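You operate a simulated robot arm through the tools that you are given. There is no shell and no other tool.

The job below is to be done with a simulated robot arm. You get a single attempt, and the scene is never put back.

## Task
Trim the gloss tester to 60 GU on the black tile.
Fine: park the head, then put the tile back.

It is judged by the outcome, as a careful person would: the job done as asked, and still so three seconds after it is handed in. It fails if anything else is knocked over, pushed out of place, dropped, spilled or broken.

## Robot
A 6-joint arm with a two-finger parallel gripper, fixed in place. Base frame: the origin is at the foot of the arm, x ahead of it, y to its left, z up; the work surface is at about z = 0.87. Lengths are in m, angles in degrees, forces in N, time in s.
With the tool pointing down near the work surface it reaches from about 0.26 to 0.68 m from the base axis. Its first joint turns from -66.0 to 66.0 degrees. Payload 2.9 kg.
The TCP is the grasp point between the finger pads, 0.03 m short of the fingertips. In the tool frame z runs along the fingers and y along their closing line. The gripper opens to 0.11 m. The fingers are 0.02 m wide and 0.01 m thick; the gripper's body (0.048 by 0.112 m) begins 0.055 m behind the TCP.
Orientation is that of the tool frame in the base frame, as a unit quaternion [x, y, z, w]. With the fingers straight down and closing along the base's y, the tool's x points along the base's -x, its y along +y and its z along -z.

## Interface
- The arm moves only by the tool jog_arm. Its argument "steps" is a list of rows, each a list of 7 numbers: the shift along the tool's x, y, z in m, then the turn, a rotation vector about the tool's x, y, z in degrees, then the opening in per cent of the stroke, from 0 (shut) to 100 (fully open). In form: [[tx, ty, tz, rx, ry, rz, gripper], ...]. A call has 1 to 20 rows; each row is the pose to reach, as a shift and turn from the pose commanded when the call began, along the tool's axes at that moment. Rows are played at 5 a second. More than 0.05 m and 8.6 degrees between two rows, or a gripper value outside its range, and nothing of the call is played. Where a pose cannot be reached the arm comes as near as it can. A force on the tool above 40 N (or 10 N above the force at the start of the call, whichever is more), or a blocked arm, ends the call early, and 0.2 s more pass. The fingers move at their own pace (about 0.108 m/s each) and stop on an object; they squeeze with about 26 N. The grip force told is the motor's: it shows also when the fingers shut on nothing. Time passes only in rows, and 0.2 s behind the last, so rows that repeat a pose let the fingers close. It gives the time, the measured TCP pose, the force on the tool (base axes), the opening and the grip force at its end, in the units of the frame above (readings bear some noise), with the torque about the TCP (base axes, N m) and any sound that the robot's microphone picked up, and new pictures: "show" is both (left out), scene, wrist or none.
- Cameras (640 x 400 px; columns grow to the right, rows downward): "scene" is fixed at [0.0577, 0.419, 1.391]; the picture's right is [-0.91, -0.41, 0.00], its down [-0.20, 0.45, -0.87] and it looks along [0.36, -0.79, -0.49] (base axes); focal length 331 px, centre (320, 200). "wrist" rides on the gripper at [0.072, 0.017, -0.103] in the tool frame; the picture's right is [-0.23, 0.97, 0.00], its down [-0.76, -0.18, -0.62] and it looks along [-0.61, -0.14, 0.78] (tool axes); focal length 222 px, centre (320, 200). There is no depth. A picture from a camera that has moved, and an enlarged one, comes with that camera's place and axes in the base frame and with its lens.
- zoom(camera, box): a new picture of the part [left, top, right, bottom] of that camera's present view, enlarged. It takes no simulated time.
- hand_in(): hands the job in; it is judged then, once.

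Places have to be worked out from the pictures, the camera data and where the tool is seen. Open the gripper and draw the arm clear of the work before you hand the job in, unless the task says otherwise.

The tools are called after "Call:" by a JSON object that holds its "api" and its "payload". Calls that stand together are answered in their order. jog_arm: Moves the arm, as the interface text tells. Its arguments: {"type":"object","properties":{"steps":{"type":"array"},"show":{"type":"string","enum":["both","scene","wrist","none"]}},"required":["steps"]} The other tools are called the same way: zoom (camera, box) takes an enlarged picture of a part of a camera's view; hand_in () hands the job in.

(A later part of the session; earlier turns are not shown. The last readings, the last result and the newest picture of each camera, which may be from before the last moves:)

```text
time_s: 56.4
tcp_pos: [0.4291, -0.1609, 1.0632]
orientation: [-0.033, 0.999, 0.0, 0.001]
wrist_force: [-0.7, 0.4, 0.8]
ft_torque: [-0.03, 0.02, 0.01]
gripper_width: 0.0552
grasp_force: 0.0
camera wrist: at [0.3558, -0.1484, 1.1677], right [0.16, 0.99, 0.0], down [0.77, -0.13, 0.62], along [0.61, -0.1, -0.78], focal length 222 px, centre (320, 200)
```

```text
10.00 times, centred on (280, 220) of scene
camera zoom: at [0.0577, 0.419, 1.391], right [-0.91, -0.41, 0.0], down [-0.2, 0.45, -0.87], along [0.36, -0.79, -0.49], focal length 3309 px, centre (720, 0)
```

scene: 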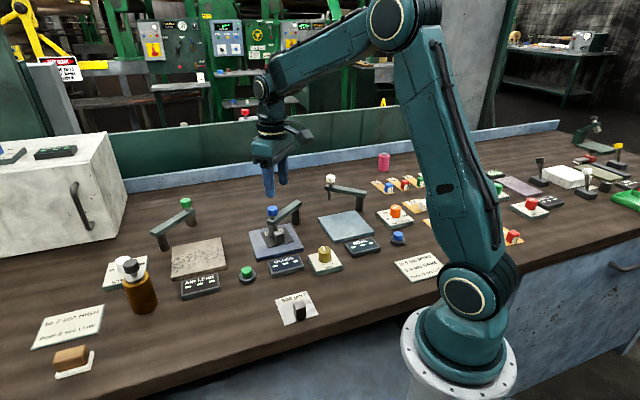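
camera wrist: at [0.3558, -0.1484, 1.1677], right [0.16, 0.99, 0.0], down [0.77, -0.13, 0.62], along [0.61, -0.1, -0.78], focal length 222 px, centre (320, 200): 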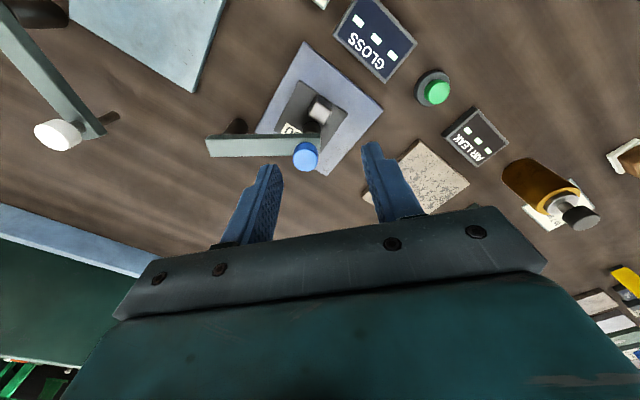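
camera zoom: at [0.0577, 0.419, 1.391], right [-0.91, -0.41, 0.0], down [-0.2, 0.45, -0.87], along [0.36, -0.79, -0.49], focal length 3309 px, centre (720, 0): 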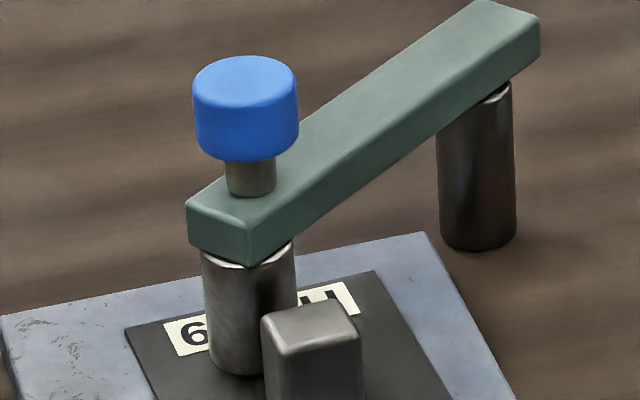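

With the tile centred within 6 mm of the head there's still no reading, but the tile is 8.5 mm off the plate's own centre. I'll try centring it on the plate by gripping the handle (clear of the head) and sliding it. First I'll turn and hover over the handle.

Call:
{"api": "jog_arm", "payload": {"steps": [[-0.001, 0.0005, 0, 0, 0, 8, 50], [-0.002, 0.001, 0, 0, 0, 16, 50], [-0.003, 0.0015, 0, 0, 0, 24, 50], [-0.004, 0.002, 0, 0, 0, 32, 50], [-0.0049, 0.0022, 0.01, 0, 0, 40, 50], [-0.0049, 0.0022, 0.04, 0, 0, 45.8, 50], [-0.0049, 0.0022, 0.075, 0, 0, 45.8, 50]]}}

Call:
{"api": "zoom", "payload": {"camera": "wrist", "box": [200, 20, 440, 220]}}

Call:
{"api": "zoom", "payload": {"camera": "scene", "box": [230, 190, 330, 280]}}

```text
time_s: 58.0
tcp_pos: [0.4372, -0.1601, 0.984]
orientation: [0.359, 0.933, 0.0, 0.0]
wrist_force: [0.3, -0.2, 0.7]
ft_torque: [0.01, -0.03, 0.01]
gripper_width: 0.055
grasp_force: 0.0
camera wrist: at [0.3949, -0.0967, 1.0889], right [0.82, 0.57, 0.0], down [0.45, -0.64, 0.62], along [0.36, -0.51, -0.78], focal length 222 px, centre (320, 200)
```

scene: 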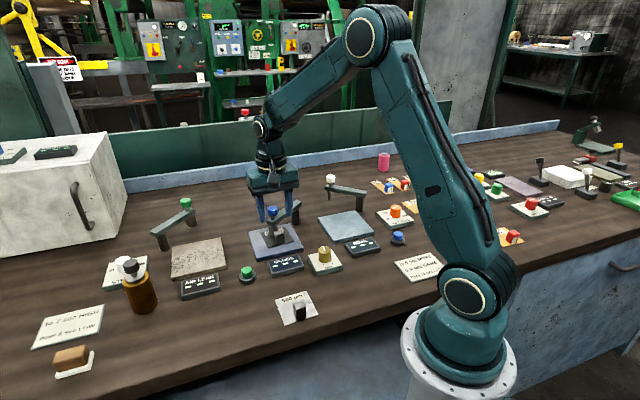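
wrist: 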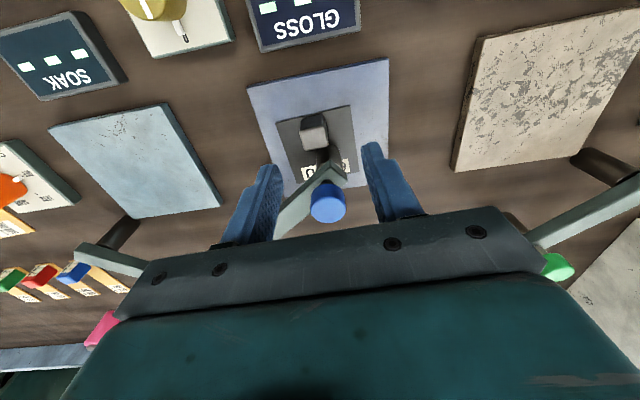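

```text
2.00 times, centred on (320, 120) of wrist
camera zoom: at [0.3949, -0.0967, 1.0889], right [0.82, 0.57, 0.0], down [0.45, -0.64, 0.62], along [0.36, -0.51, -0.78], focal length 444 px, centre (320, 360)
```

zoom: 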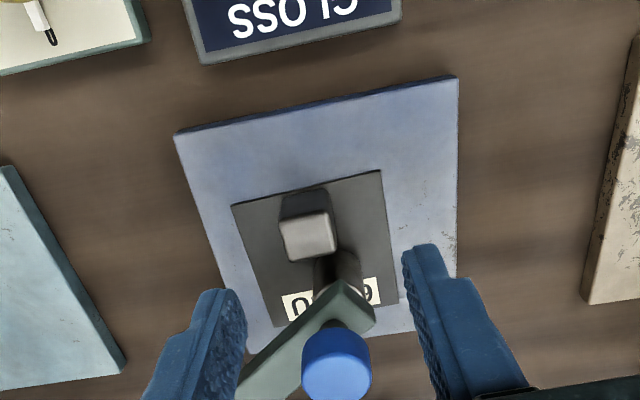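

```text
4.44 times, centred on (280, 235) of scene
camera zoom: at [0.0578, 0.419, 1.391], right [-0.91, -0.41, 0.0], down [-0.2, 0.45, -0.87], along [0.36, -0.79, -0.49], focal length 1471 px, centre (498, 44)
```

zoom: 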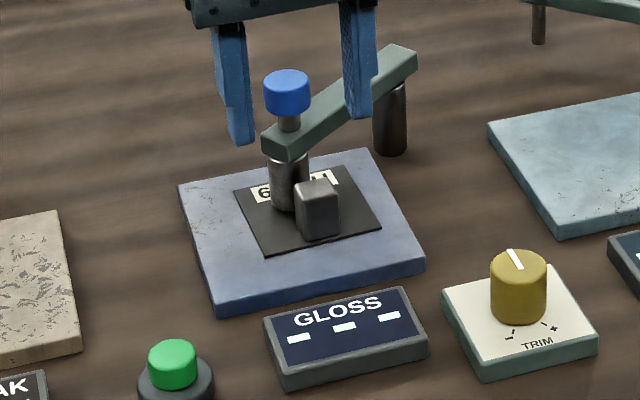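

The head rests beside the bare strip between handle and label. I'll grip the handle a little high, with the body clear above the knob, then slide the tile about 6 mm forward, 8 mm left and 3° round to align with the plate.

Call:
{"api": "jog_arm", "payload": {"steps": [[0.0025, -0.0036, 0.03, 0, 0, 0, 50], [0.0025, -0.0036, 0.055, 0, 0, 0, 50], [0.0025, -0.0036, 0.067, 0, 0, 0, 50], [0.0025, -0.0036, 0.067, 0, 0, 0, 20], [0.0025, -0.0036, 0.067, 0, 0, 0, 0], [0.0025, -0.0036, 0.067, 0, 0, 0, 0], [0.0025, -0.0036, 0.067, 0, 0, 0, 0], [0.004, -0.001, 0.067, 0, 0, 1, 0], [0.006, 0.0025, 0.067, 0, 0, 2, 0], [0.0082, 0.006, 0.067, 0, 0, 3, 0], [0.0082, 0.006, 0.067, 0, 0, 3, 0]]}}

Call:
{"api": "zoom", "payload": {"camera": "scene", "box": [230, 190, 330, 280]}}

Call:
{"api": "zoom", "payload": {"camera": "wrist", "box": [200, 20, 440, 220]}}

```text
time_s: 60.4
tcp_pos: [0.4321, -0.1481, 0.9202]
orientation: [0.383, 0.924, 0.0, 0.0]
wrist_force: [-0.1, 0.3, -0.7]
ft_torque: [0.01, 0.0, -0.01]
gripper_width: 0.0214
grasp_force: 26.0
camera wrist: at [0.3938, -0.0831, 1.0247], right [0.85, 0.53, 0.0], down [0.41, -0.66, 0.62], along [0.33, -0.53, -0.78], focal length 222 px, centre (320, 200)
```

scene: 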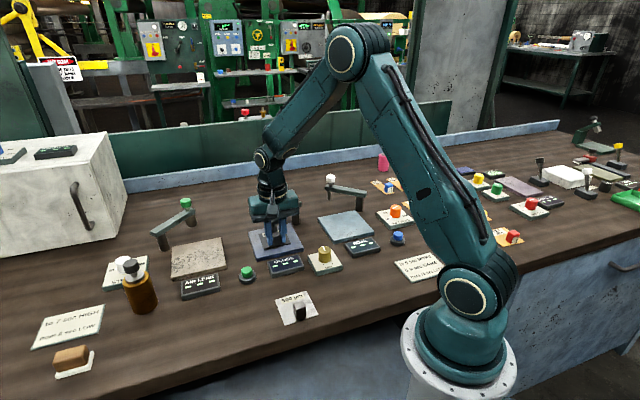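
wrist: 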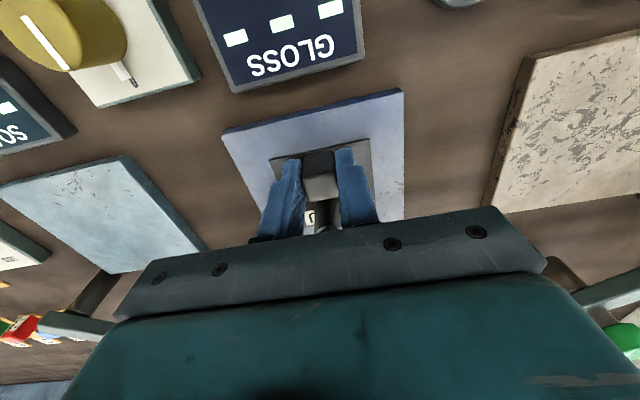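

```text
4.44 times, centred on (280, 235) of scene
camera zoom: at [0.0578, 0.419, 1.391], right [-0.91, -0.41, 0.0], down [-0.2, 0.45, -0.87], along [0.36, -0.79, -0.49], focal length 1471 px, centre (498, 44)
```

zoom: 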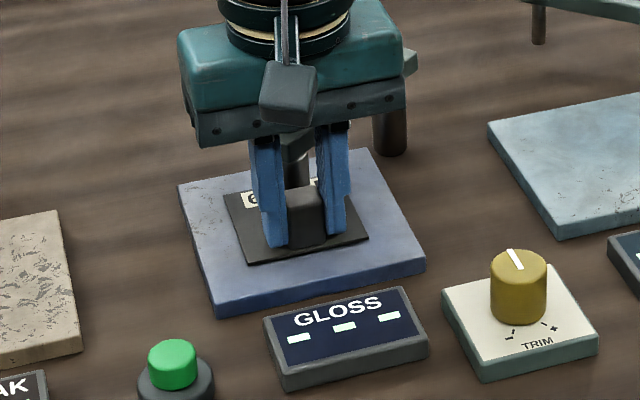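

```text
2.00 times, centred on (320, 120) of wrist
camera zoom: at [0.3938, -0.0831, 1.0247], right [0.85, 0.53, 0.0], down [0.41, -0.66, 0.62], along [0.33, -0.53, -0.78], focal length 444 px, centre (320, 360)
```

zoom: 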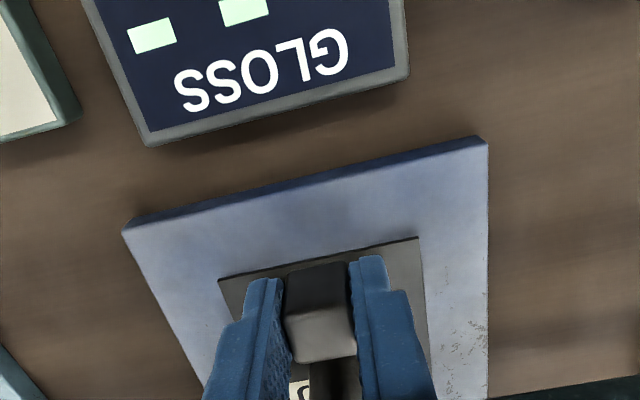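

The tile slid as planned. I'll release slowly here and check it stays put before lifting.

Call:
{"api": "jog_arm", "payload": {"steps": [[0, 0, 0, 0, 0, 0, 21], [0, 0, 0, 0, 0, 0, 24], [0, 0, 0, 0, 0, 0, 28], [0, 0, 0, 0, 0, 0, 32], [0, 0, 0, 0, 0, 0, 40], [0, 0, 0, 0, 0, 0, 40]]}}

Call:
{"api": "zoom", "payload": {"camera": "scene", "box": [230, 190, 330, 280]}}

Call:
{"api": "zoom", "payload": {"camera": "wrist", "box": [200, 20, 440, 220]}}

```text
time_s: 61.8
tcp_pos: [0.4334, -0.1479, 0.921]
orientation: [0.383, 0.924, 0.0, -0.001]
wrist_force: [0.4, 0.0, -0.1]
ft_torque: [0.01, 0.03, 0.02]
gripper_width: 0.0439
grasp_force: 0.1
camera wrist: at [0.3938, -0.0833, 1.0246], right [0.85, 0.53, 0.0], down [0.41, -0.66, 0.62], along [0.33, -0.53, -0.78], focal length 222 px, centre (320, 200)
```

scene: 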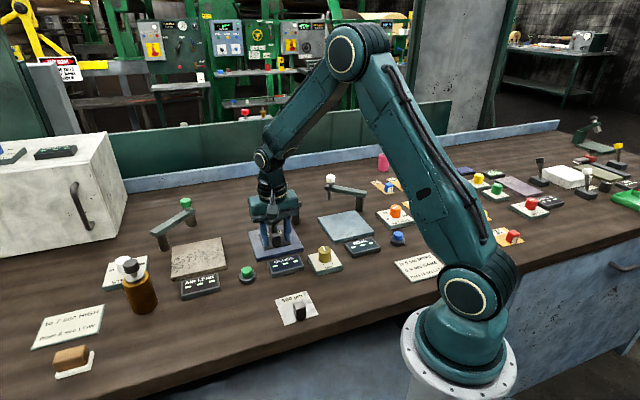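
wrist: 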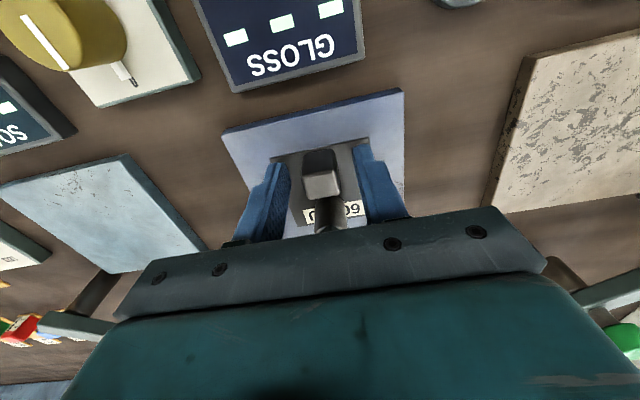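

```text
4.44 times, centred on (280, 235) of scene
camera zoom: at [0.0577, 0.419, 1.391], right [-0.91, -0.41, 0.0], down [-0.2, 0.45, -0.87], along [0.36, -0.79, -0.49], focal length 1471 px, centre (498, 44)
```

zoom: 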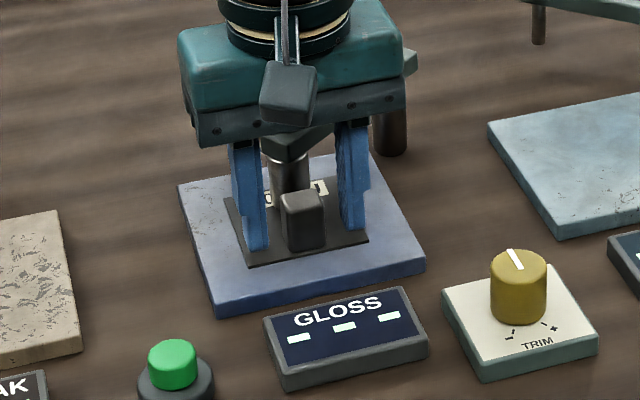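

```text
2.00 times, centred on (320, 120) of wrist
camera zoom: at [0.3938, -0.0833, 1.0246], right [0.85, 0.53, 0.0], down [0.41, -0.66, 0.62], along [0.33, -0.53, -0.78], focal length 444 px, centre (320, 360)
```

zoom: 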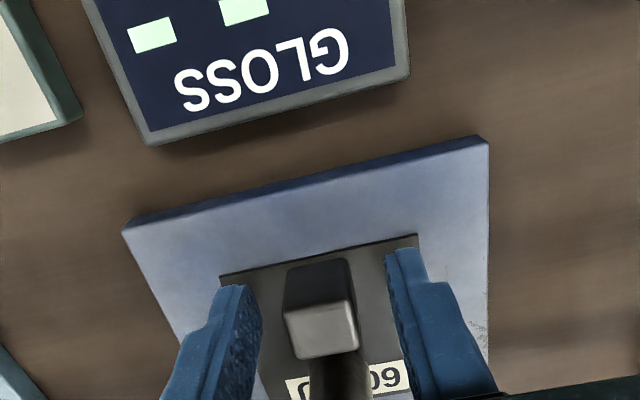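

It stayed put. I'll lift clear, wait a moment, and read the display.

Call:
{"api": "jog_arm", "payload": {"steps": [[0, 0, -0.03, 0, 0, 0, 40], [0, 0, -0.06, 0, 0, 0, 40], [0.01, 0, -0.1, 0, 0, 0, 40], [0.02, 0, -0.13, 0, 0, 0, 40], [0.02, 0, -0.13, 0, 0, 0, 40], [0.02, 0, -0.13, 0, 0, 0, 40], [0.02, 0, -0.13, 0, 0, 0, 40], [0.02, 0, -0.13, 0, 0, 0, 40]]}}

Call:
{"api": "zoom", "payload": {"camera": "scene", "box": [230, 190, 330, 280]}}

Call:
{"api": "zoom", "payload": {"camera": "wrist", "box": [200, 20, 440, 220]}}

```text
time_s: 63.6
tcp_pos: [0.4187, -0.1327, 1.0526]
orientation: [0.383, 0.924, 0.0, 0.001]
wrist_force: [-0.3, 0.2, 0.1]
ft_torque: [0.0, 0.01, -0.01]
gripper_width: 0.0441
grasp_force: 0.1
camera wrist: at [0.3789, -0.0689, 1.1574], right [0.85, 0.53, 0.0], down [0.41, -0.66, 0.62], along [0.33, -0.53, -0.78], focal length 222 px, centre (320, 200)
```

scene: 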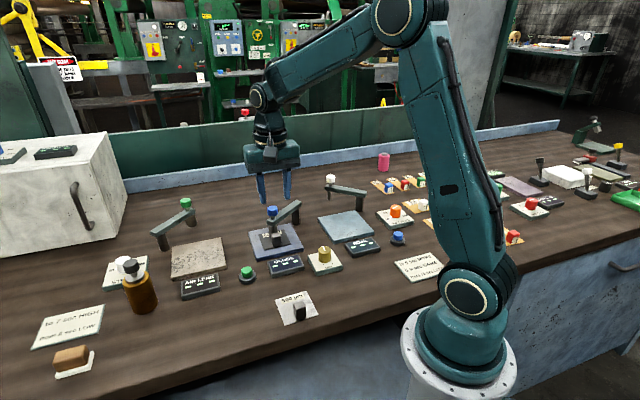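
wrist: 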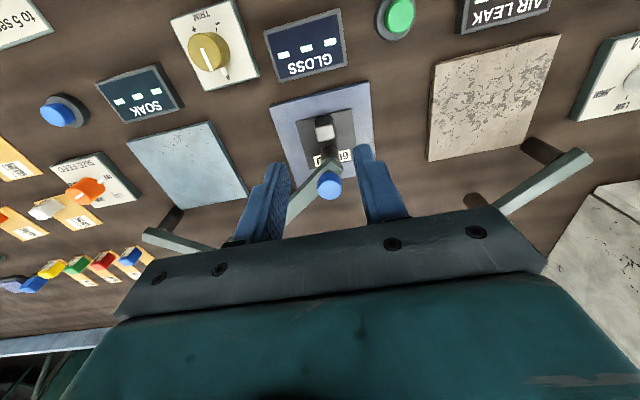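

```text
4.44 times, centred on (280, 235) of scene
camera zoom: at [0.0577, 0.419, 1.391], right [-0.91, -0.41, 0.0], down [-0.2, 0.45, -0.87], along [0.36, -0.79, -0.49], focal length 1471 px, centre (498, 44)
```

zoom: 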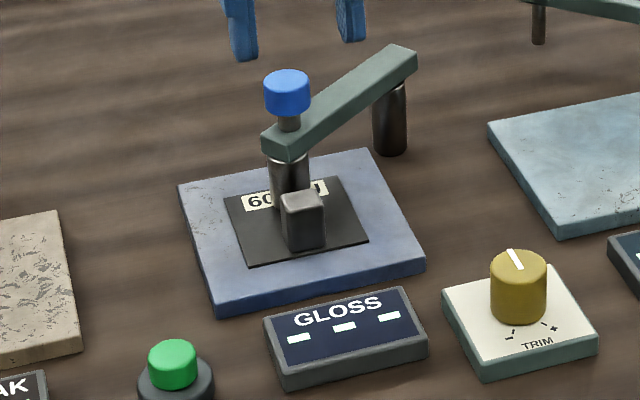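

```text
2.00 times, centred on (320, 120) of wrist
camera zoom: at [0.3789, -0.0689, 1.1574], right [0.85, 0.53, 0.0], down [0.41, -0.66, 0.62], along [0.33, -0.53, -0.78], focal length 444 px, centre (320, 360)
```

zoom: 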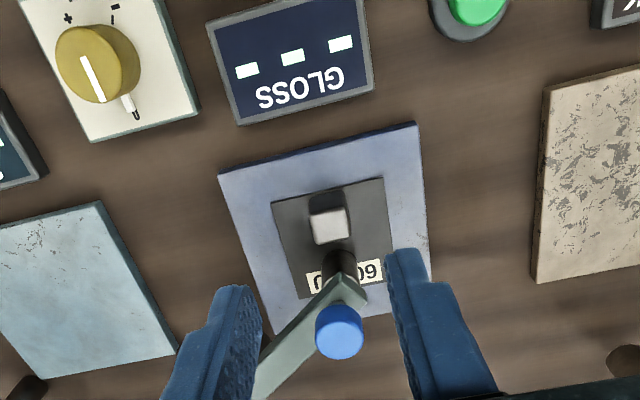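

The tile is now centred on the plate with the head home, and still no number. I'll let time pass in case the reading is slow, moving meanwhile to hover over the trim knob, which I need anyway.

Call:
{"api": "jog_arm", "payload": {"steps": [[0.018, -0.022, 0, 0, 0, 0, 60], [0.036, -0.045, 0, 0, 0, 0, 60], [0.054, -0.067, 0, 0, 0, 0, 60], [0.0723, -0.0899, 0, 0, 0, 0, 60], [0.0723, -0.0899, 0, 0, 0, 0, 60], [0.0723, -0.0899, 0, 0, 0, 0, 60], [0.0723, -0.0899, 0, 0, 0, 0, 60], [0.0723, -0.0899, 0, 0, 0, 0, 60], [0.0723, -0.0899, 0, 0, 0, 0, 60], [0.0723, -0.0899, 0, 0, 0, 0, 60], [0.0723, -0.0899, 0, 0, 0, 0, 60], [0.0723, -0.0899, 0, 0, 0, 0, 60], [0.0723, -0.0899, 0, 0, 0, 0, 60], [0.0723, -0.0899, 0, 0, 0, 0, 60], [0.0723, -0.0899, 0, 0, 0, 0, 60], [0.0723, -0.0899, 0, 0, 0, 0, 60], [0.0723, -0.0899, 0, 0, 0, 0, 60], [0.0723, -0.0899, 0, 0, 0, 0, 60], [0.0723, -0.0899, 0, 0, 0, 0, 60], [0.0723, -0.0899, 0, 0, 0, 0, 60]]}}

Call:
{"api": "zoom", "payload": {"camera": "scene", "box": [250, 190, 310, 250]}}

Call:
{"api": "zoom", "payload": {"camera": "wrist", "box": [240, 40, 480, 240]}}

Call:
{"api": "zoom", "payload": {"camera": "scene", "box": [260, 240, 340, 290]}}

```text
time_s: 67.8
tcp_pos: [0.3056, -0.1454, 1.0517]
orientation: [0.382, 0.924, 0.0, 0.0]
wrist_force: [-0.2, 0.3, 0.4]
ft_torque: [-0.01, -0.02, -0.02]
gripper_width: 0.066
grasp_force: 0.1
camera wrist: at [0.2669, -0.081, 1.1567], right [0.85, 0.53, 0.0], down [0.41, -0.66, 0.62], along [0.33, -0.53, -0.78], focal length 222 px, centre (320, 200)
```

scene: 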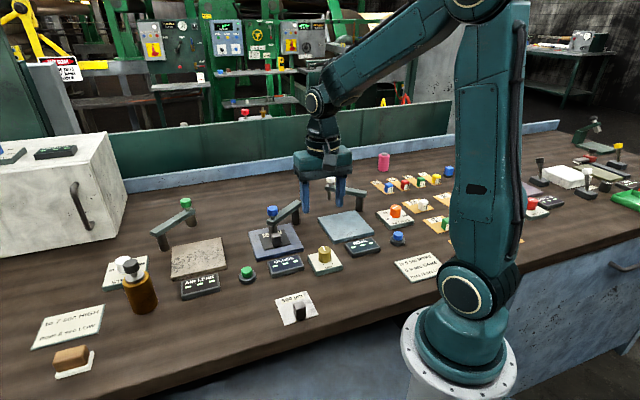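
wrist: 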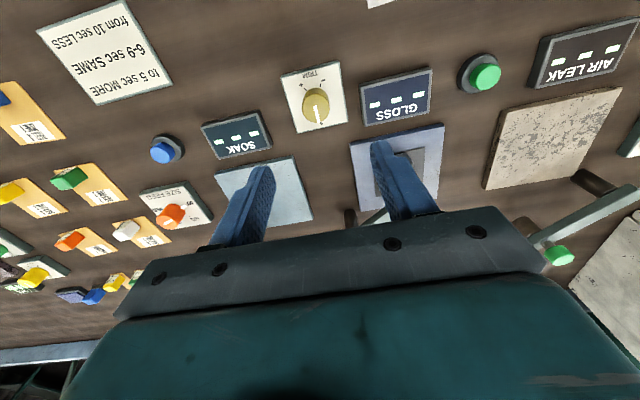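

```text
6.67 times, centred on (280, 220) of scene
camera zoom: at [0.0577, 0.419, 1.391], right [-0.91, -0.41, 0.0], down [-0.2, 0.45, -0.87], along [0.36, -0.79, -0.49], focal length 2206 px, centre (587, 67)
```

zoom: 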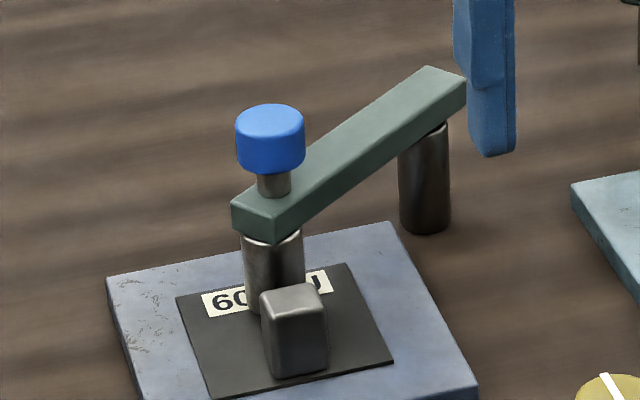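

```text
2.00 times, centred on (360, 140) of wrist
camera zoom: at [0.2669, -0.081, 1.1567], right [0.85, 0.53, 0.0], down [0.41, -0.66, 0.62], along [0.33, -0.53, -0.78], focal length 444 px, centre (240, 320)
```

zoom: 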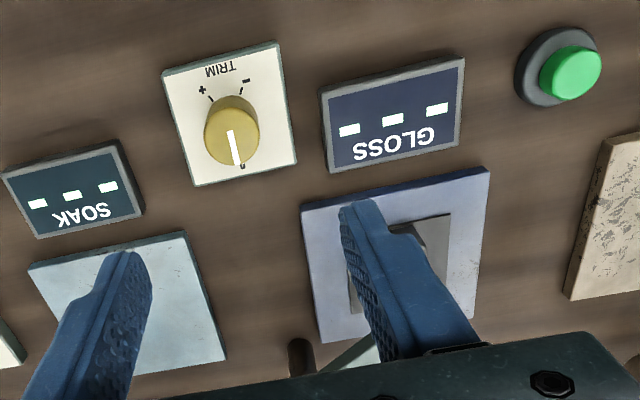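

```text
8.00 times, centred on (300, 265) of scene
camera zoom: at [0.0577, 0.419, 1.391], right [-0.91, -0.41, 0.0], down [-0.2, 0.45, -0.87], along [0.36, -0.79, -0.49], focal length 2648 px, centre (480, -320)
```

zoom: 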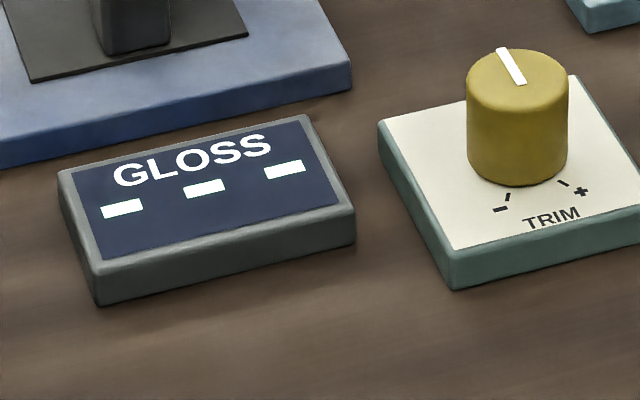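

Waiting 4 s more didn't help, and nothing else on this tester looks like a control except the trim. I'll grip the trim knob, at about (0.302, -0.144) with its top at 0.914, and check whether the display responds to a small turn. The "0" mark lets me return it if not.

Call:
{"api": "jog_arm", "payload": {"steps": [[0.0039, -0.0016, 0.04, 0, 0, 0, 60], [0.0039, -0.0016, 0.08, 0, 0, 0, 60], [0.0039, -0.0016, 0.11, 0, 0, 0, 60], [0.0039, -0.0016, 0.125, 0, 0, 0, 60]]}}

Call:
{"api": "zoom", "payload": {"camera": "wrist", "box": [200, 40, 440, 240]}}

Call:
{"api": "zoom", "payload": {"camera": "scene", "box": [280, 220, 360, 280]}}

```text
time_s: 68.8
tcp_pos: [0.3015, -0.1421, 0.9258]
orientation: [0.382, 0.924, 0.0, 0.0]
wrist_force: [0.3, -0.4, 0.4]
ft_torque: [-0.01, -0.01, 0.03]
gripper_width: 0.066
grasp_force: 0.1
camera wrist: at [0.2615, -0.0776, 1.0297], right [0.85, 0.53, 0.0], down [0.41, -0.66, 0.62], along [0.33, -0.53, -0.78], focal length 222 px, centre (320, 200)
```

scene: 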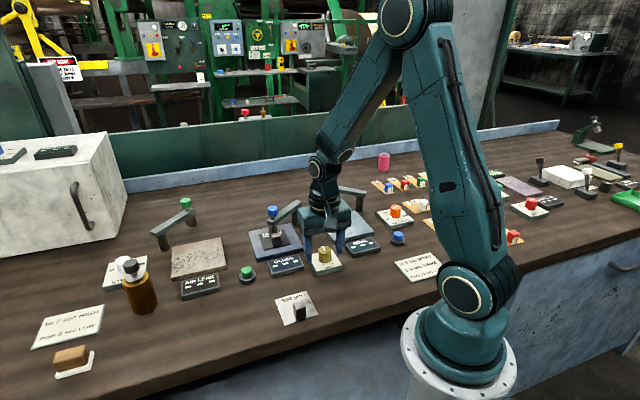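
wrist: 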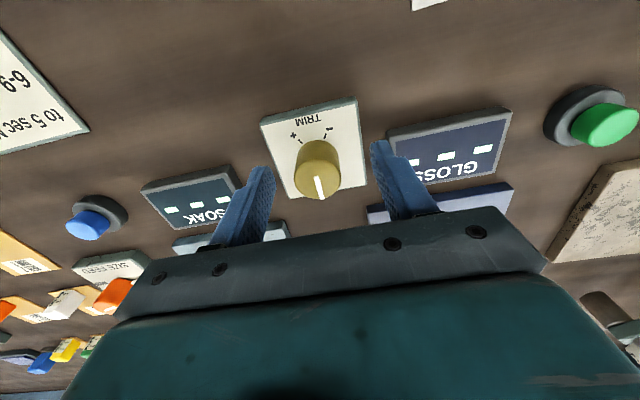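

```text
2.00 times, centred on (320, 140) of wrist
camera zoom: at [0.2615, -0.0776, 1.0297], right [0.85, 0.53, 0.0], down [0.41, -0.66, 0.62], along [0.33, -0.53, -0.78], focal length 444 px, centre (320, 320)
```

zoom: 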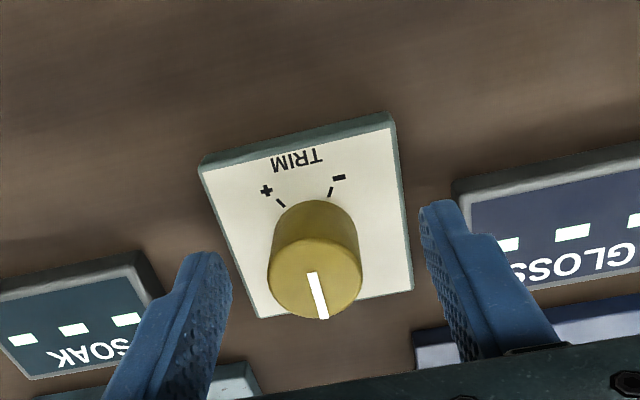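

```text
6.67 times, centred on (320, 250) of scene
camera zoom: at [0.0578, 0.419, 1.391], right [-0.91, -0.41, 0.0], down [-0.2, 0.45, -0.87], along [0.36, -0.79, -0.49], focal length 2206 px, centre (320, -133)
```

zoom: 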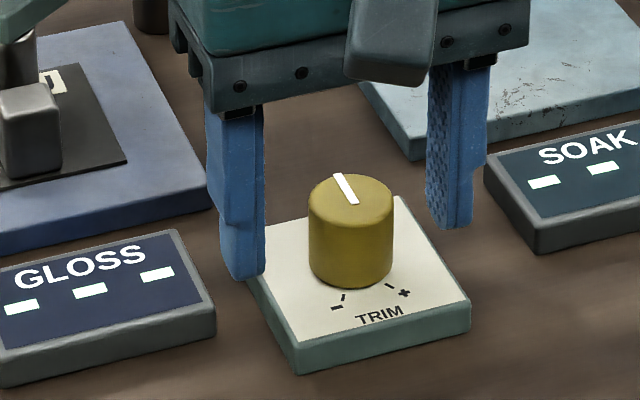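

The fingers are nicely centred on the trim knob. I'll close and turn about 16° clockwise (toward +), watching the display.

Call:
{"api": "jog_arm", "payload": {"steps": [[0.0013, -0.0013, 0.006, 0, 0, 0, 60], [0.0013, -0.0013, 0.006, 0, 0, 0, 30], [0.0013, -0.0013, 0.006, 0, 0, 0, 0], [0.0013, -0.0013, 0.006, 0, 0, 0, 0], [0.0013, -0.0013, 0.006, 0, 0, 0, 0], [0.0013, -0.0013, 0.006, 0, 0, 4, 0], [0.0013, -0.0013, 0.006, 0, 0, 8, 0], [0.0013, -0.0013, 0.006, 0, 0, 12, 0], [0.0013, -0.0013, 0.006, 0, 0, 16, 0], [0.0013, -0.0013, 0.006, 0, 0, 16, 0]]}}

Call:
{"api": "zoom", "payload": {"camera": "scene", "box": [260, 220, 340, 280]}}

Call:
{"api": "zoom", "payload": {"camera": "wrist", "box": [200, 40, 440, 240]}}

```text
time_s: 71.0
tcp_pos: [0.2999, -0.1443, 0.9188]
orientation: [0.507, 0.862, 0.003, 0.0]
wrist_force: [15.7, 20.5, -11.3]
ft_torque: [-0.93, -0.2, 0.02]
gripper_width: 0.0298
grasp_force: 45.3
camera wrist: at [0.2789, -0.0709, 1.0241], right [0.96, 0.28, 0.0], down [0.21, -0.75, 0.62], along [0.17, -0.6, -0.78], focal length 222 px, centre (320, 200)
```

scene: 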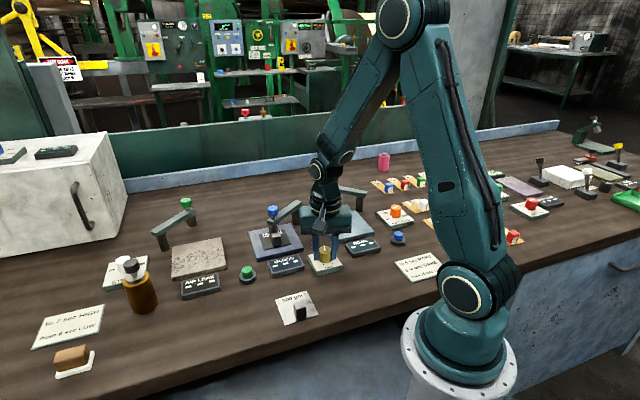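
wrist: 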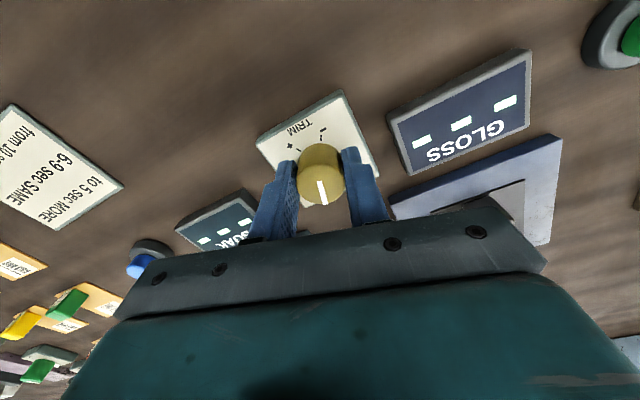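

```text
6.67 times, centred on (300, 250) of scene
camera zoom: at [0.0582, 0.4195, 1.3908], right [-0.91, -0.41, 0.0], down [-0.2, 0.45, -0.87], along [0.36, -0.79, -0.49], focal length 2206 px, centre (453, -133)
```

zoom: 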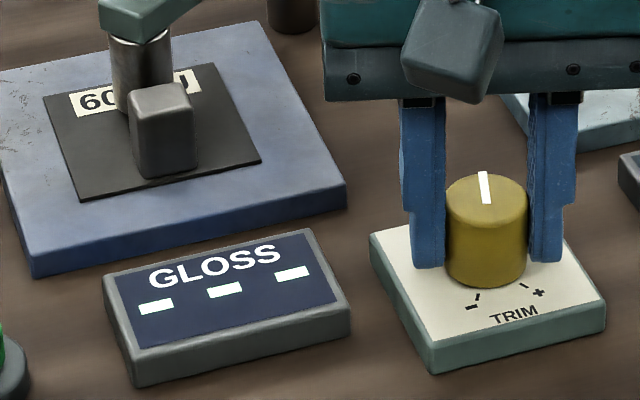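

```text
2.00 times, centred on (320, 140) of wrist
camera zoom: at [0.2789, -0.0709, 1.0241], right [0.96, 0.28, 0.0], down [0.21, -0.75, 0.62], along [0.17, -0.6, -0.78], focal length 444 px, centre (320, 320)
```

zoom: 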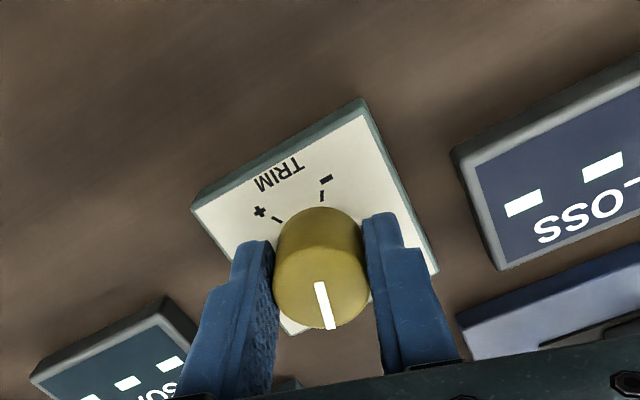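

Turning the trim changes nothing on the display, so I'll return it to its "0" mark, release and lift. The cause must lie in how the tile and head sit.

Call:
{"api": "jog_arm", "payload": {"steps": [[0, 0, 0, 0, 0, -4, 0], [0, 0, 0, 0, 0, -8, 0], [0, 0, 0, 0, 0, -12, 0], [0, 0, 0, 0, 0, -16, 0], [0, 0, 0, 0, 0, -16, 0], [0, 0, 0, 0, 0, -16, 25], [0, 0, 0, 0, 0, -16, 50], [0, 0, 0, 0, 0, -16, 50], [0, 0, -0.04, 0, 0, -16, 50], [0, 0, -0.08, 0, 0, -16, 50], [0, 0, -0.12, 0, 0, -16, 50]]}}

Call:
{"api": "zoom", "payload": {"camera": "wrist", "box": [240, 40, 480, 240]}}

Call:
{"api": "zoom", "payload": {"camera": "scene", "box": [260, 220, 340, 280]}}

```text
time_s: 72.0
tcp_pos: [0.2983, -0.1445, 0.9197]
orientation: [0.384, 0.923, 0.002, 0.0]
wrist_force: [6.3, 1.0, -5.2]
ft_torque: [-0.17, 0.71, 0.0]
gripper_width: 0.0296
grasp_force: 45.0
stopped in row 5: the force on the tool passed its limit at 40 N (the readings are from after the stop); the commanded pose is now the measured one
camera wrist: at [0.2601, -0.0795, 1.0243], right [0.85, 0.52, 0.0], down [0.41, -0.67, 0.62], along [0.33, -0.53, -0.79], focal length 222 px, centre (320, 200)
```

scene: 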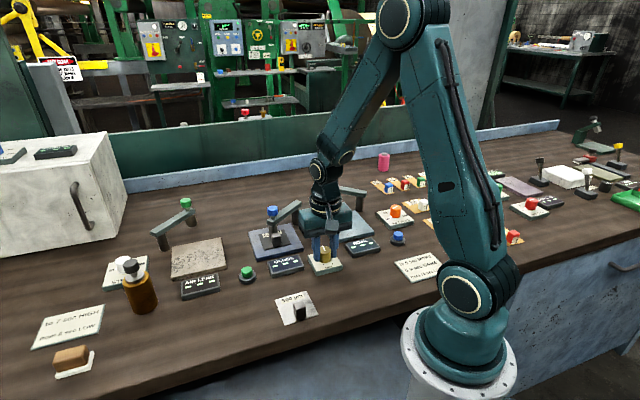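
wrist: 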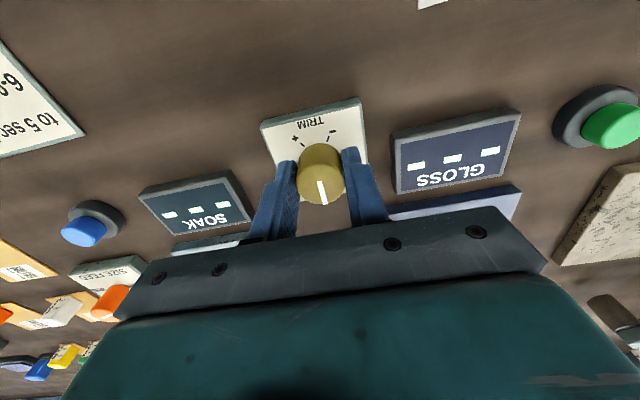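

```text
2.00 times, centred on (360, 140) of wrist
camera zoom: at [0.2601, -0.0795, 1.0243], right [0.85, 0.52, 0.0], down [0.41, -0.67, 0.62], along [0.33, -0.53, -0.79], focal length 444 px, centre (240, 320)
```

zoom: 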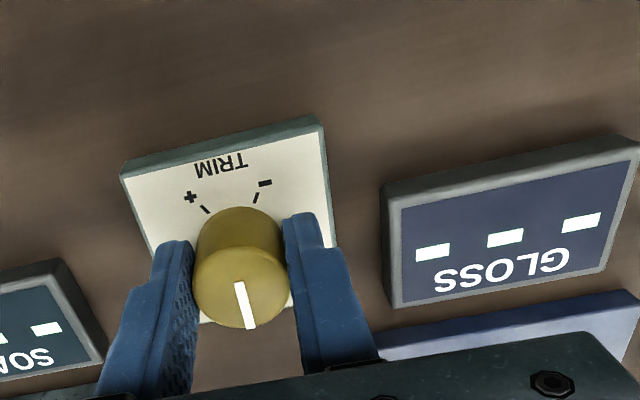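

```text
6.67 times, centred on (300, 250) of scene
camera zoom: at [0.058, 0.419, 1.3909], right [-0.91, -0.41, 0.0], down [-0.2, 0.45, -0.87], along [0.36, -0.79, -0.49], focal length 2206 px, centre (453, -133)
```

zoom: 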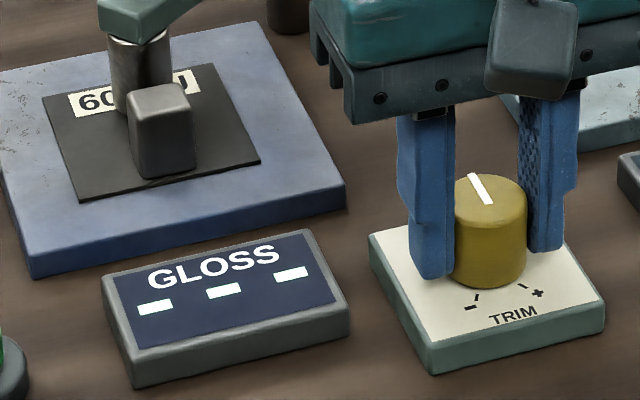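

The knob is back at 0. I'll release and lift, then go to the front of the tile's handle to slide it about 5 mm back, midway between the plate centre and the head spot.

Call:
{"api": "jog_arm", "payload": {"steps": [[0, 0, 0, 0, 0, 0, 20], [0, 0, 0, 0, 0, 0, 45], [0, 0, 0, 0, 0, 0, 50], [0, 0, -0.04, 0, 0, 0, 50], [0, 0, -0.08, 0, 0, 0, 50], [0, 0, -0.12, 0, 0, 0, 50], [-0.015, 0.025, -0.12, 0, 0, 0, 20], [-0.03, 0.05, -0.12, 0, 0, 0, 0], [-0.045, 0.075, -0.12, 0, 0, 0, 0], [-0.05, 0.092, -0.12, 0, 0, 0, 0]]}}

Call:
{"api": "zoom", "payload": {"camera": "wrist", "box": [200, 20, 440, 220]}}

```text
time_s: 74.2
tcp_pos: [0.3983, -0.1147, 1.0415]
orientation: [0.386, 0.923, 0.003, 0.0]
wrist_force: [0.4, 0.2, 0.5]
ft_torque: [0.0, 0.0, 0.0]
gripper_width: 0.0001
grasp_force: 25.8
camera wrist: at [0.3602, -0.0512, 1.1459], right [0.85, 0.52, 0.0], down [0.41, -0.67, 0.62], along [0.33, -0.53, -0.79], focal length 222 px, centre (320, 200)
```

scene: 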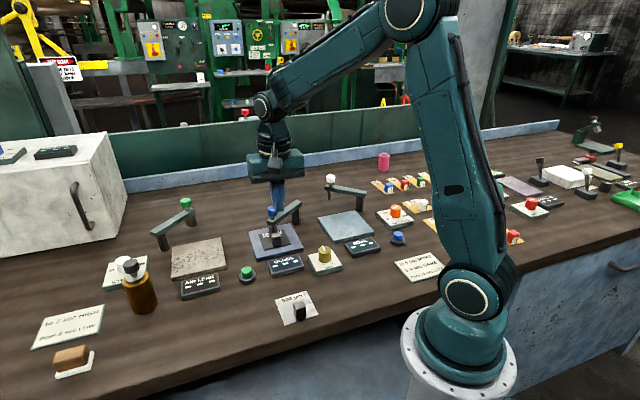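
wrist: 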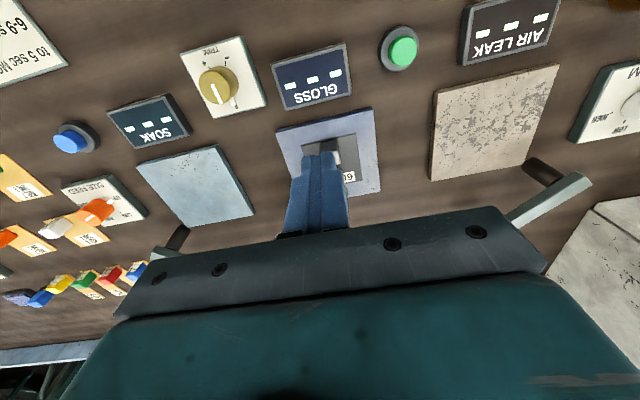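

```text
2.00 times, centred on (320, 120) of wrist
camera zoom: at [0.3602, -0.0512, 1.1459], right [0.85, 0.52, 0.0], down [0.41, -0.67, 0.62], along [0.33, -0.53, -0.79], focal length 444 px, centre (320, 360)
```

zoom: 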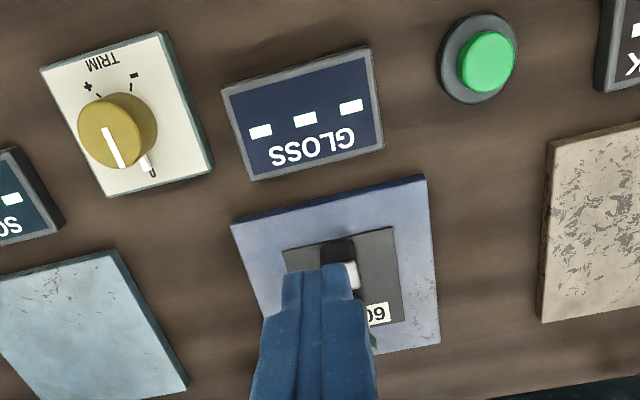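

The handle is about 52 mm behind the closed fingers. I'll move in, descend, and push until the tile has slid about 5–6 mm back.

Call:
{"api": "jog_arm", "payload": {"steps": [[-0.02, 0.0025, 0.02, 0, 0, 0, 0], [-0.024, 0.0025, 0.06, 0, 0, 0, 0], [-0.024, 0.0025, 0.1, 0, 0, 0, 0], [-0.024, 0.0025, 0.1225, 0, 0, 0, 0], [-0.029, 0.0025, 0.1225, 0, 0, 0, 0], [-0.033, 0.0025, 0.1225, 0, 0, 0, 0], [-0.0365, 0.0025, 0.1225, 0, 0, 0, 0], [-0.04, 0.0025, 0.1225, 0, 0, 0, 0], [-0.04, 0.0025, 0.1225, 0, 0, 0, 0]]}}

Call:
{"api": "zoom", "payload": {"camera": "scene", "box": [230, 190, 330, 280]}}

```text
time_s: 76.2
tcp_pos: [0.4302, -0.1426, 0.9167]
orientation: [0.385, 0.923, 0.002, 0.0]
wrist_force: [0.5, 0.1, 0.5]
ft_torque: [-0.01, 0.01, -0.01]
gripper_width: 0.0001
grasp_force: 25.4
camera wrist: at [0.3918, -0.0783, 1.0215], right [0.85, 0.52, 0.0], down [0.41, -0.67, 0.62], along [0.33, -0.53, -0.79], focal length 222 px, centre (320, 200)
```

scene: 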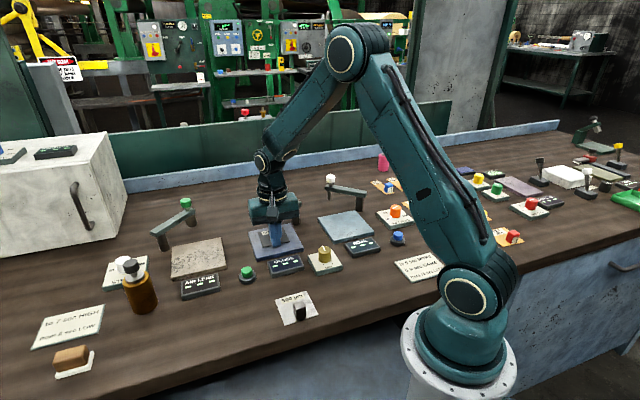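
wrist: 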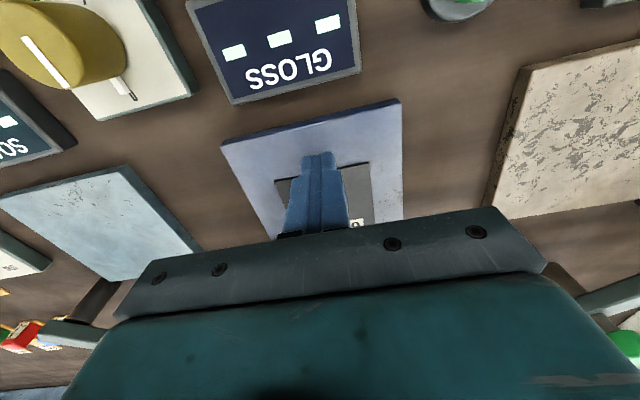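

```text
4.44 times, centred on (280, 235) of scene
camera zoom: at [0.0577, 0.419, 1.391], right [-0.91, -0.41, 0.0], down [-0.2, 0.45, -0.87], along [0.36, -0.79, -0.49], focal length 1471 px, centre (498, 44)
```

zoom: 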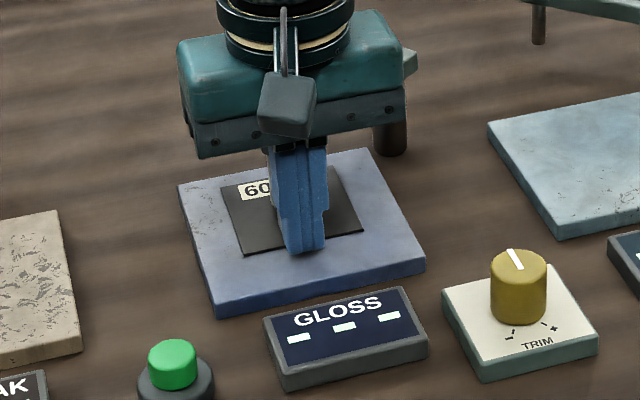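

The tile is now within about 5–6 mm of both the plate centre and the head axis, and still no reading. I'll creep it 3 mm further back so the bare strip is exactly under the head and watch once more.

Call:
{"api": "jog_arm", "payload": {"steps": [[-0.001, 0, 0, 0, 0, 0, 0], [-0.002, 0, 0, 0, 0, 0, 0], [-0.003, 0, 0, 0, 0, 0, 0], [-0.003, 0, 0, 0, 0, 0, 0], [0.006, 0, 0, 0, 0, 0, 0], [0.012, 0, -0.02, 0, 0, 0, 0], [0.02, 0, -0.06, 0, 0, 0, 0], [0.03, 0, -0.1, 0, 0, 0, 0], [0.04, -0.02, -0.13, 0, 0, 0, 0], [0.04, -0.02, -0.13, 0, 0, 0, 0]]}}

Call:
{"api": "zoom", "payload": {"camera": "scene", "box": [250, 190, 310, 250]}}

Call:
{"api": "zoom", "payload": {"camera": "wrist", "box": [240, 20, 480, 220]}}

Call:
{"api": "zoom", "payload": {"camera": "scene", "box": [260, 240, 340, 290]}}

```text
time_s: 78.4
tcp_pos: [0.3869, -0.1315, 1.0473]
orientation: [0.385, 0.923, 0.003, -0.001]
wrist_force: [0.1, 0.2, 0.1]
ft_torque: [0.02, -0.03, -0.03]
gripper_width: 0.0001
grasp_force: 26.4
camera wrist: at [0.347, -0.0666, 1.1521], right [0.85, 0.52, 0.0], down [0.41, -0.67, 0.62], along [0.33, -0.53, -0.79], focal length 222 px, centre (320, 200)
```

scene: 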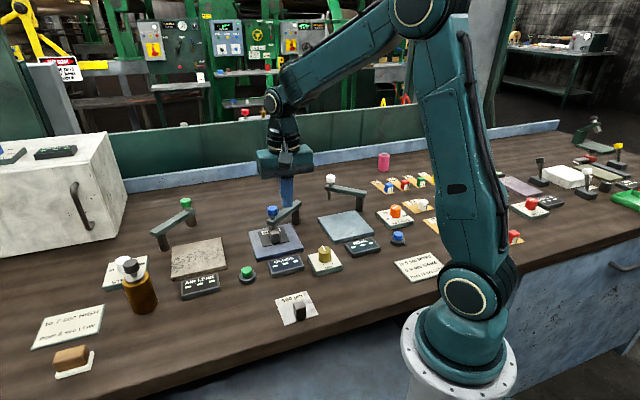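
wrist: 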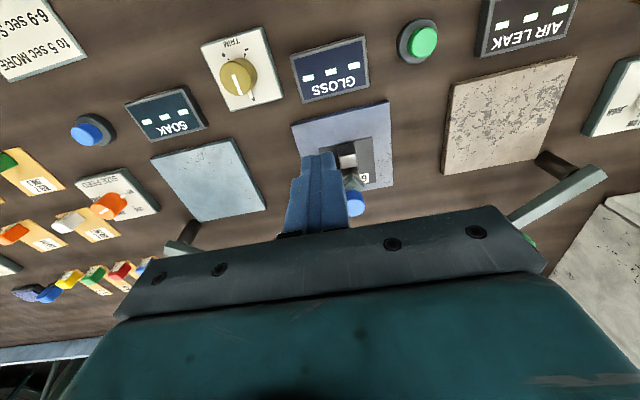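

```text
6.67 times, centred on (280, 220) of scene
camera zoom: at [0.0577, 0.419, 1.391], right [-0.91, -0.41, 0.0], down [-0.2, 0.45, -0.87], along [0.36, -0.79, -0.49], focal length 2206 px, centre (587, 67)
```

zoom: 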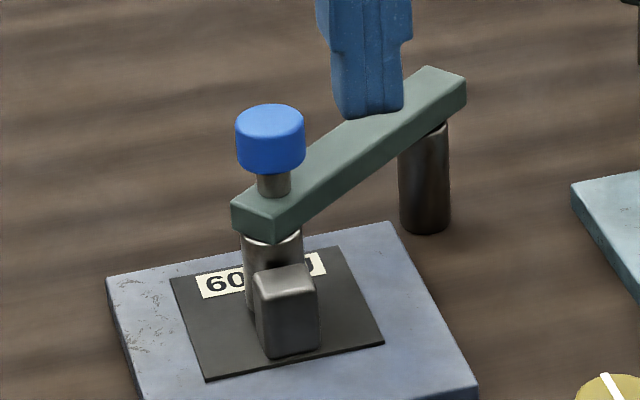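

```text
2.00 times, centred on (360, 120) of wrist
camera zoom: at [0.347, -0.0666, 1.1521], right [0.85, 0.52, 0.0], down [0.41, -0.67, 0.62], along [0.33, -0.53, -0.79], focal length 444 px, centre (240, 360)
```

zoom: 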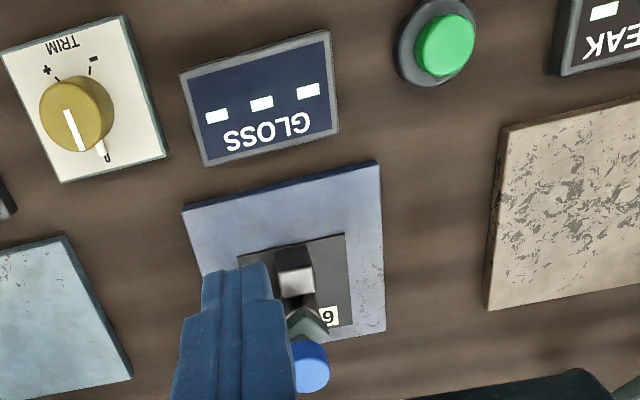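

```text
8.00 times, centred on (300, 265) of scene
camera zoom: at [0.0577, 0.419, 1.391], right [-0.91, -0.41, 0.0], down [-0.2, 0.45, -0.87], along [0.36, -0.79, -0.49], focal length 2648 px, centre (480, -320)
```

zoom: 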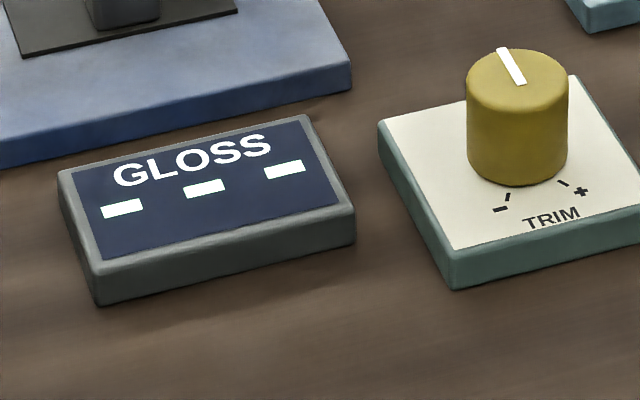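

Tile position doesn't seem to be the cause. The earlier presses against the stop lasted well under a second and the arm sprang back about 3°. I'll regrip the knob, hold the head pressed against the stop for a few seconds, and watch the display.

Call:
{"api": "jog_arm", "payload": {"steps": [[-0.03, 0.007, -0.005, 0, 0, 0, 50], [-0.06, 0.014, -0.005, 0, 0, 0, 50], [-0.083, 0.0195, 0, 0, 0, 0, 50], [-0.083, 0.0195, 0.03, 0, 0, 0, 50], [-0.083, 0.0195, 0.06, 0, 0, 0, 50], [-0.083, 0.0195, 0.0755, 0, 0, 0, 50], [-0.083, 0.0195, 0.0755, 0, 0, 0, 20], [-0.083, 0.0195, 0.0755, 0, 0, 0, 0], [-0.083, 0.0195, 0.0755, 0, 0, 0, 0], [-0.0815, 0.0183, 0.0755, 0, 0, 0, 0], [-0.08, 0.0171, 0.0755, 0, 0, 0, 0], [-0.08, 0.0171, 0.0755, 0, 0, 0, 0], [-0.08, 0.0171, 0.0755, 0, 0, 0, 0], [-0.08, 0.0171, 0.0755, 0, 0, 0, 0]]}}

Call:
{"api": "zoom", "payload": {"camera": "scene", "box": [230, 190, 330, 280]}}

Call:
{"api": "zoom", "payload": {"camera": "wrist", "box": [200, 40, 440, 240]}}

```text
time_s: 81.4
tcp_pos: [0.4559, -0.1739, 0.9731]
orientation: [0.386, 0.923, 0.003, -0.001]
wrist_force: [-0.4, -12.4, 6.3]
ft_torque: [-0.48, -0.02, -0.01]
gripper_width: 0.0239
grasp_force: 45.3
camera wrist: at [0.4157, -0.1088, 1.0776], right [0.85, 0.52, 0.0], down [0.41, -0.67, 0.62], along [0.33, -0.53, -0.78], focal length 222 px, centre (320, 200)
```

scene: 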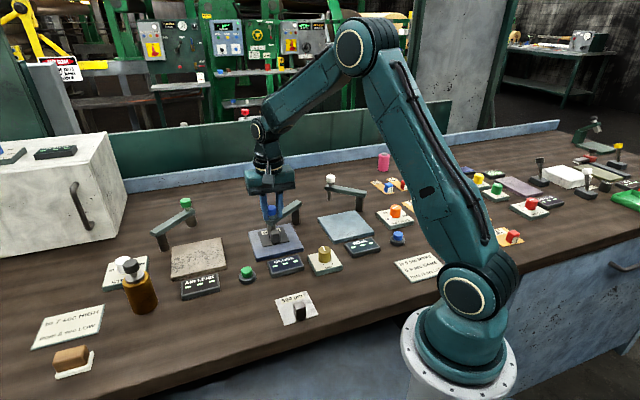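
wrist: 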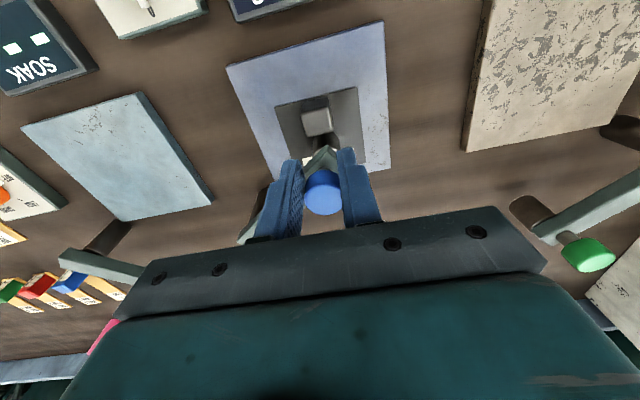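

```text
4.44 times, centred on (280, 235) of scene
camera zoom: at [0.0576, 0.4187, 1.3911], right [-0.91, -0.41, 0.0], down [-0.2, 0.45, -0.87], along [0.36, -0.79, -0.49], focal length 1471 px, centre (498, 44)
```

zoom: 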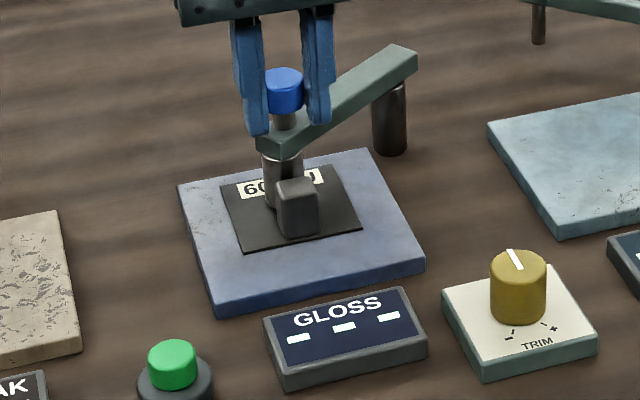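

```text
2.00 times, centred on (320, 140) of wrist
camera zoom: at [0.4157, -0.1088, 1.0776], right [0.85, 0.52, 0.0], down [0.41, -0.67, 0.62], along [0.33, -0.53, -0.78], focal length 444 px, centre (320, 320)
```

zoom: 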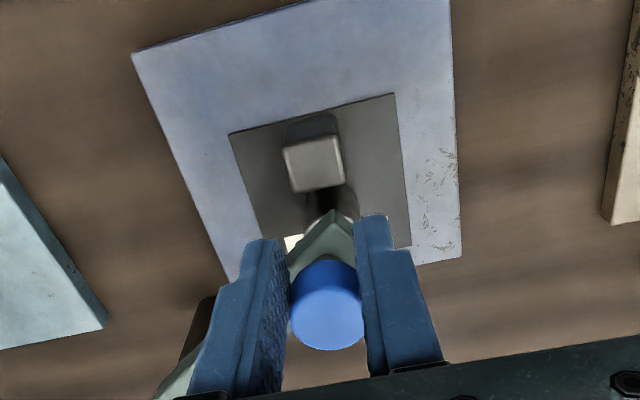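

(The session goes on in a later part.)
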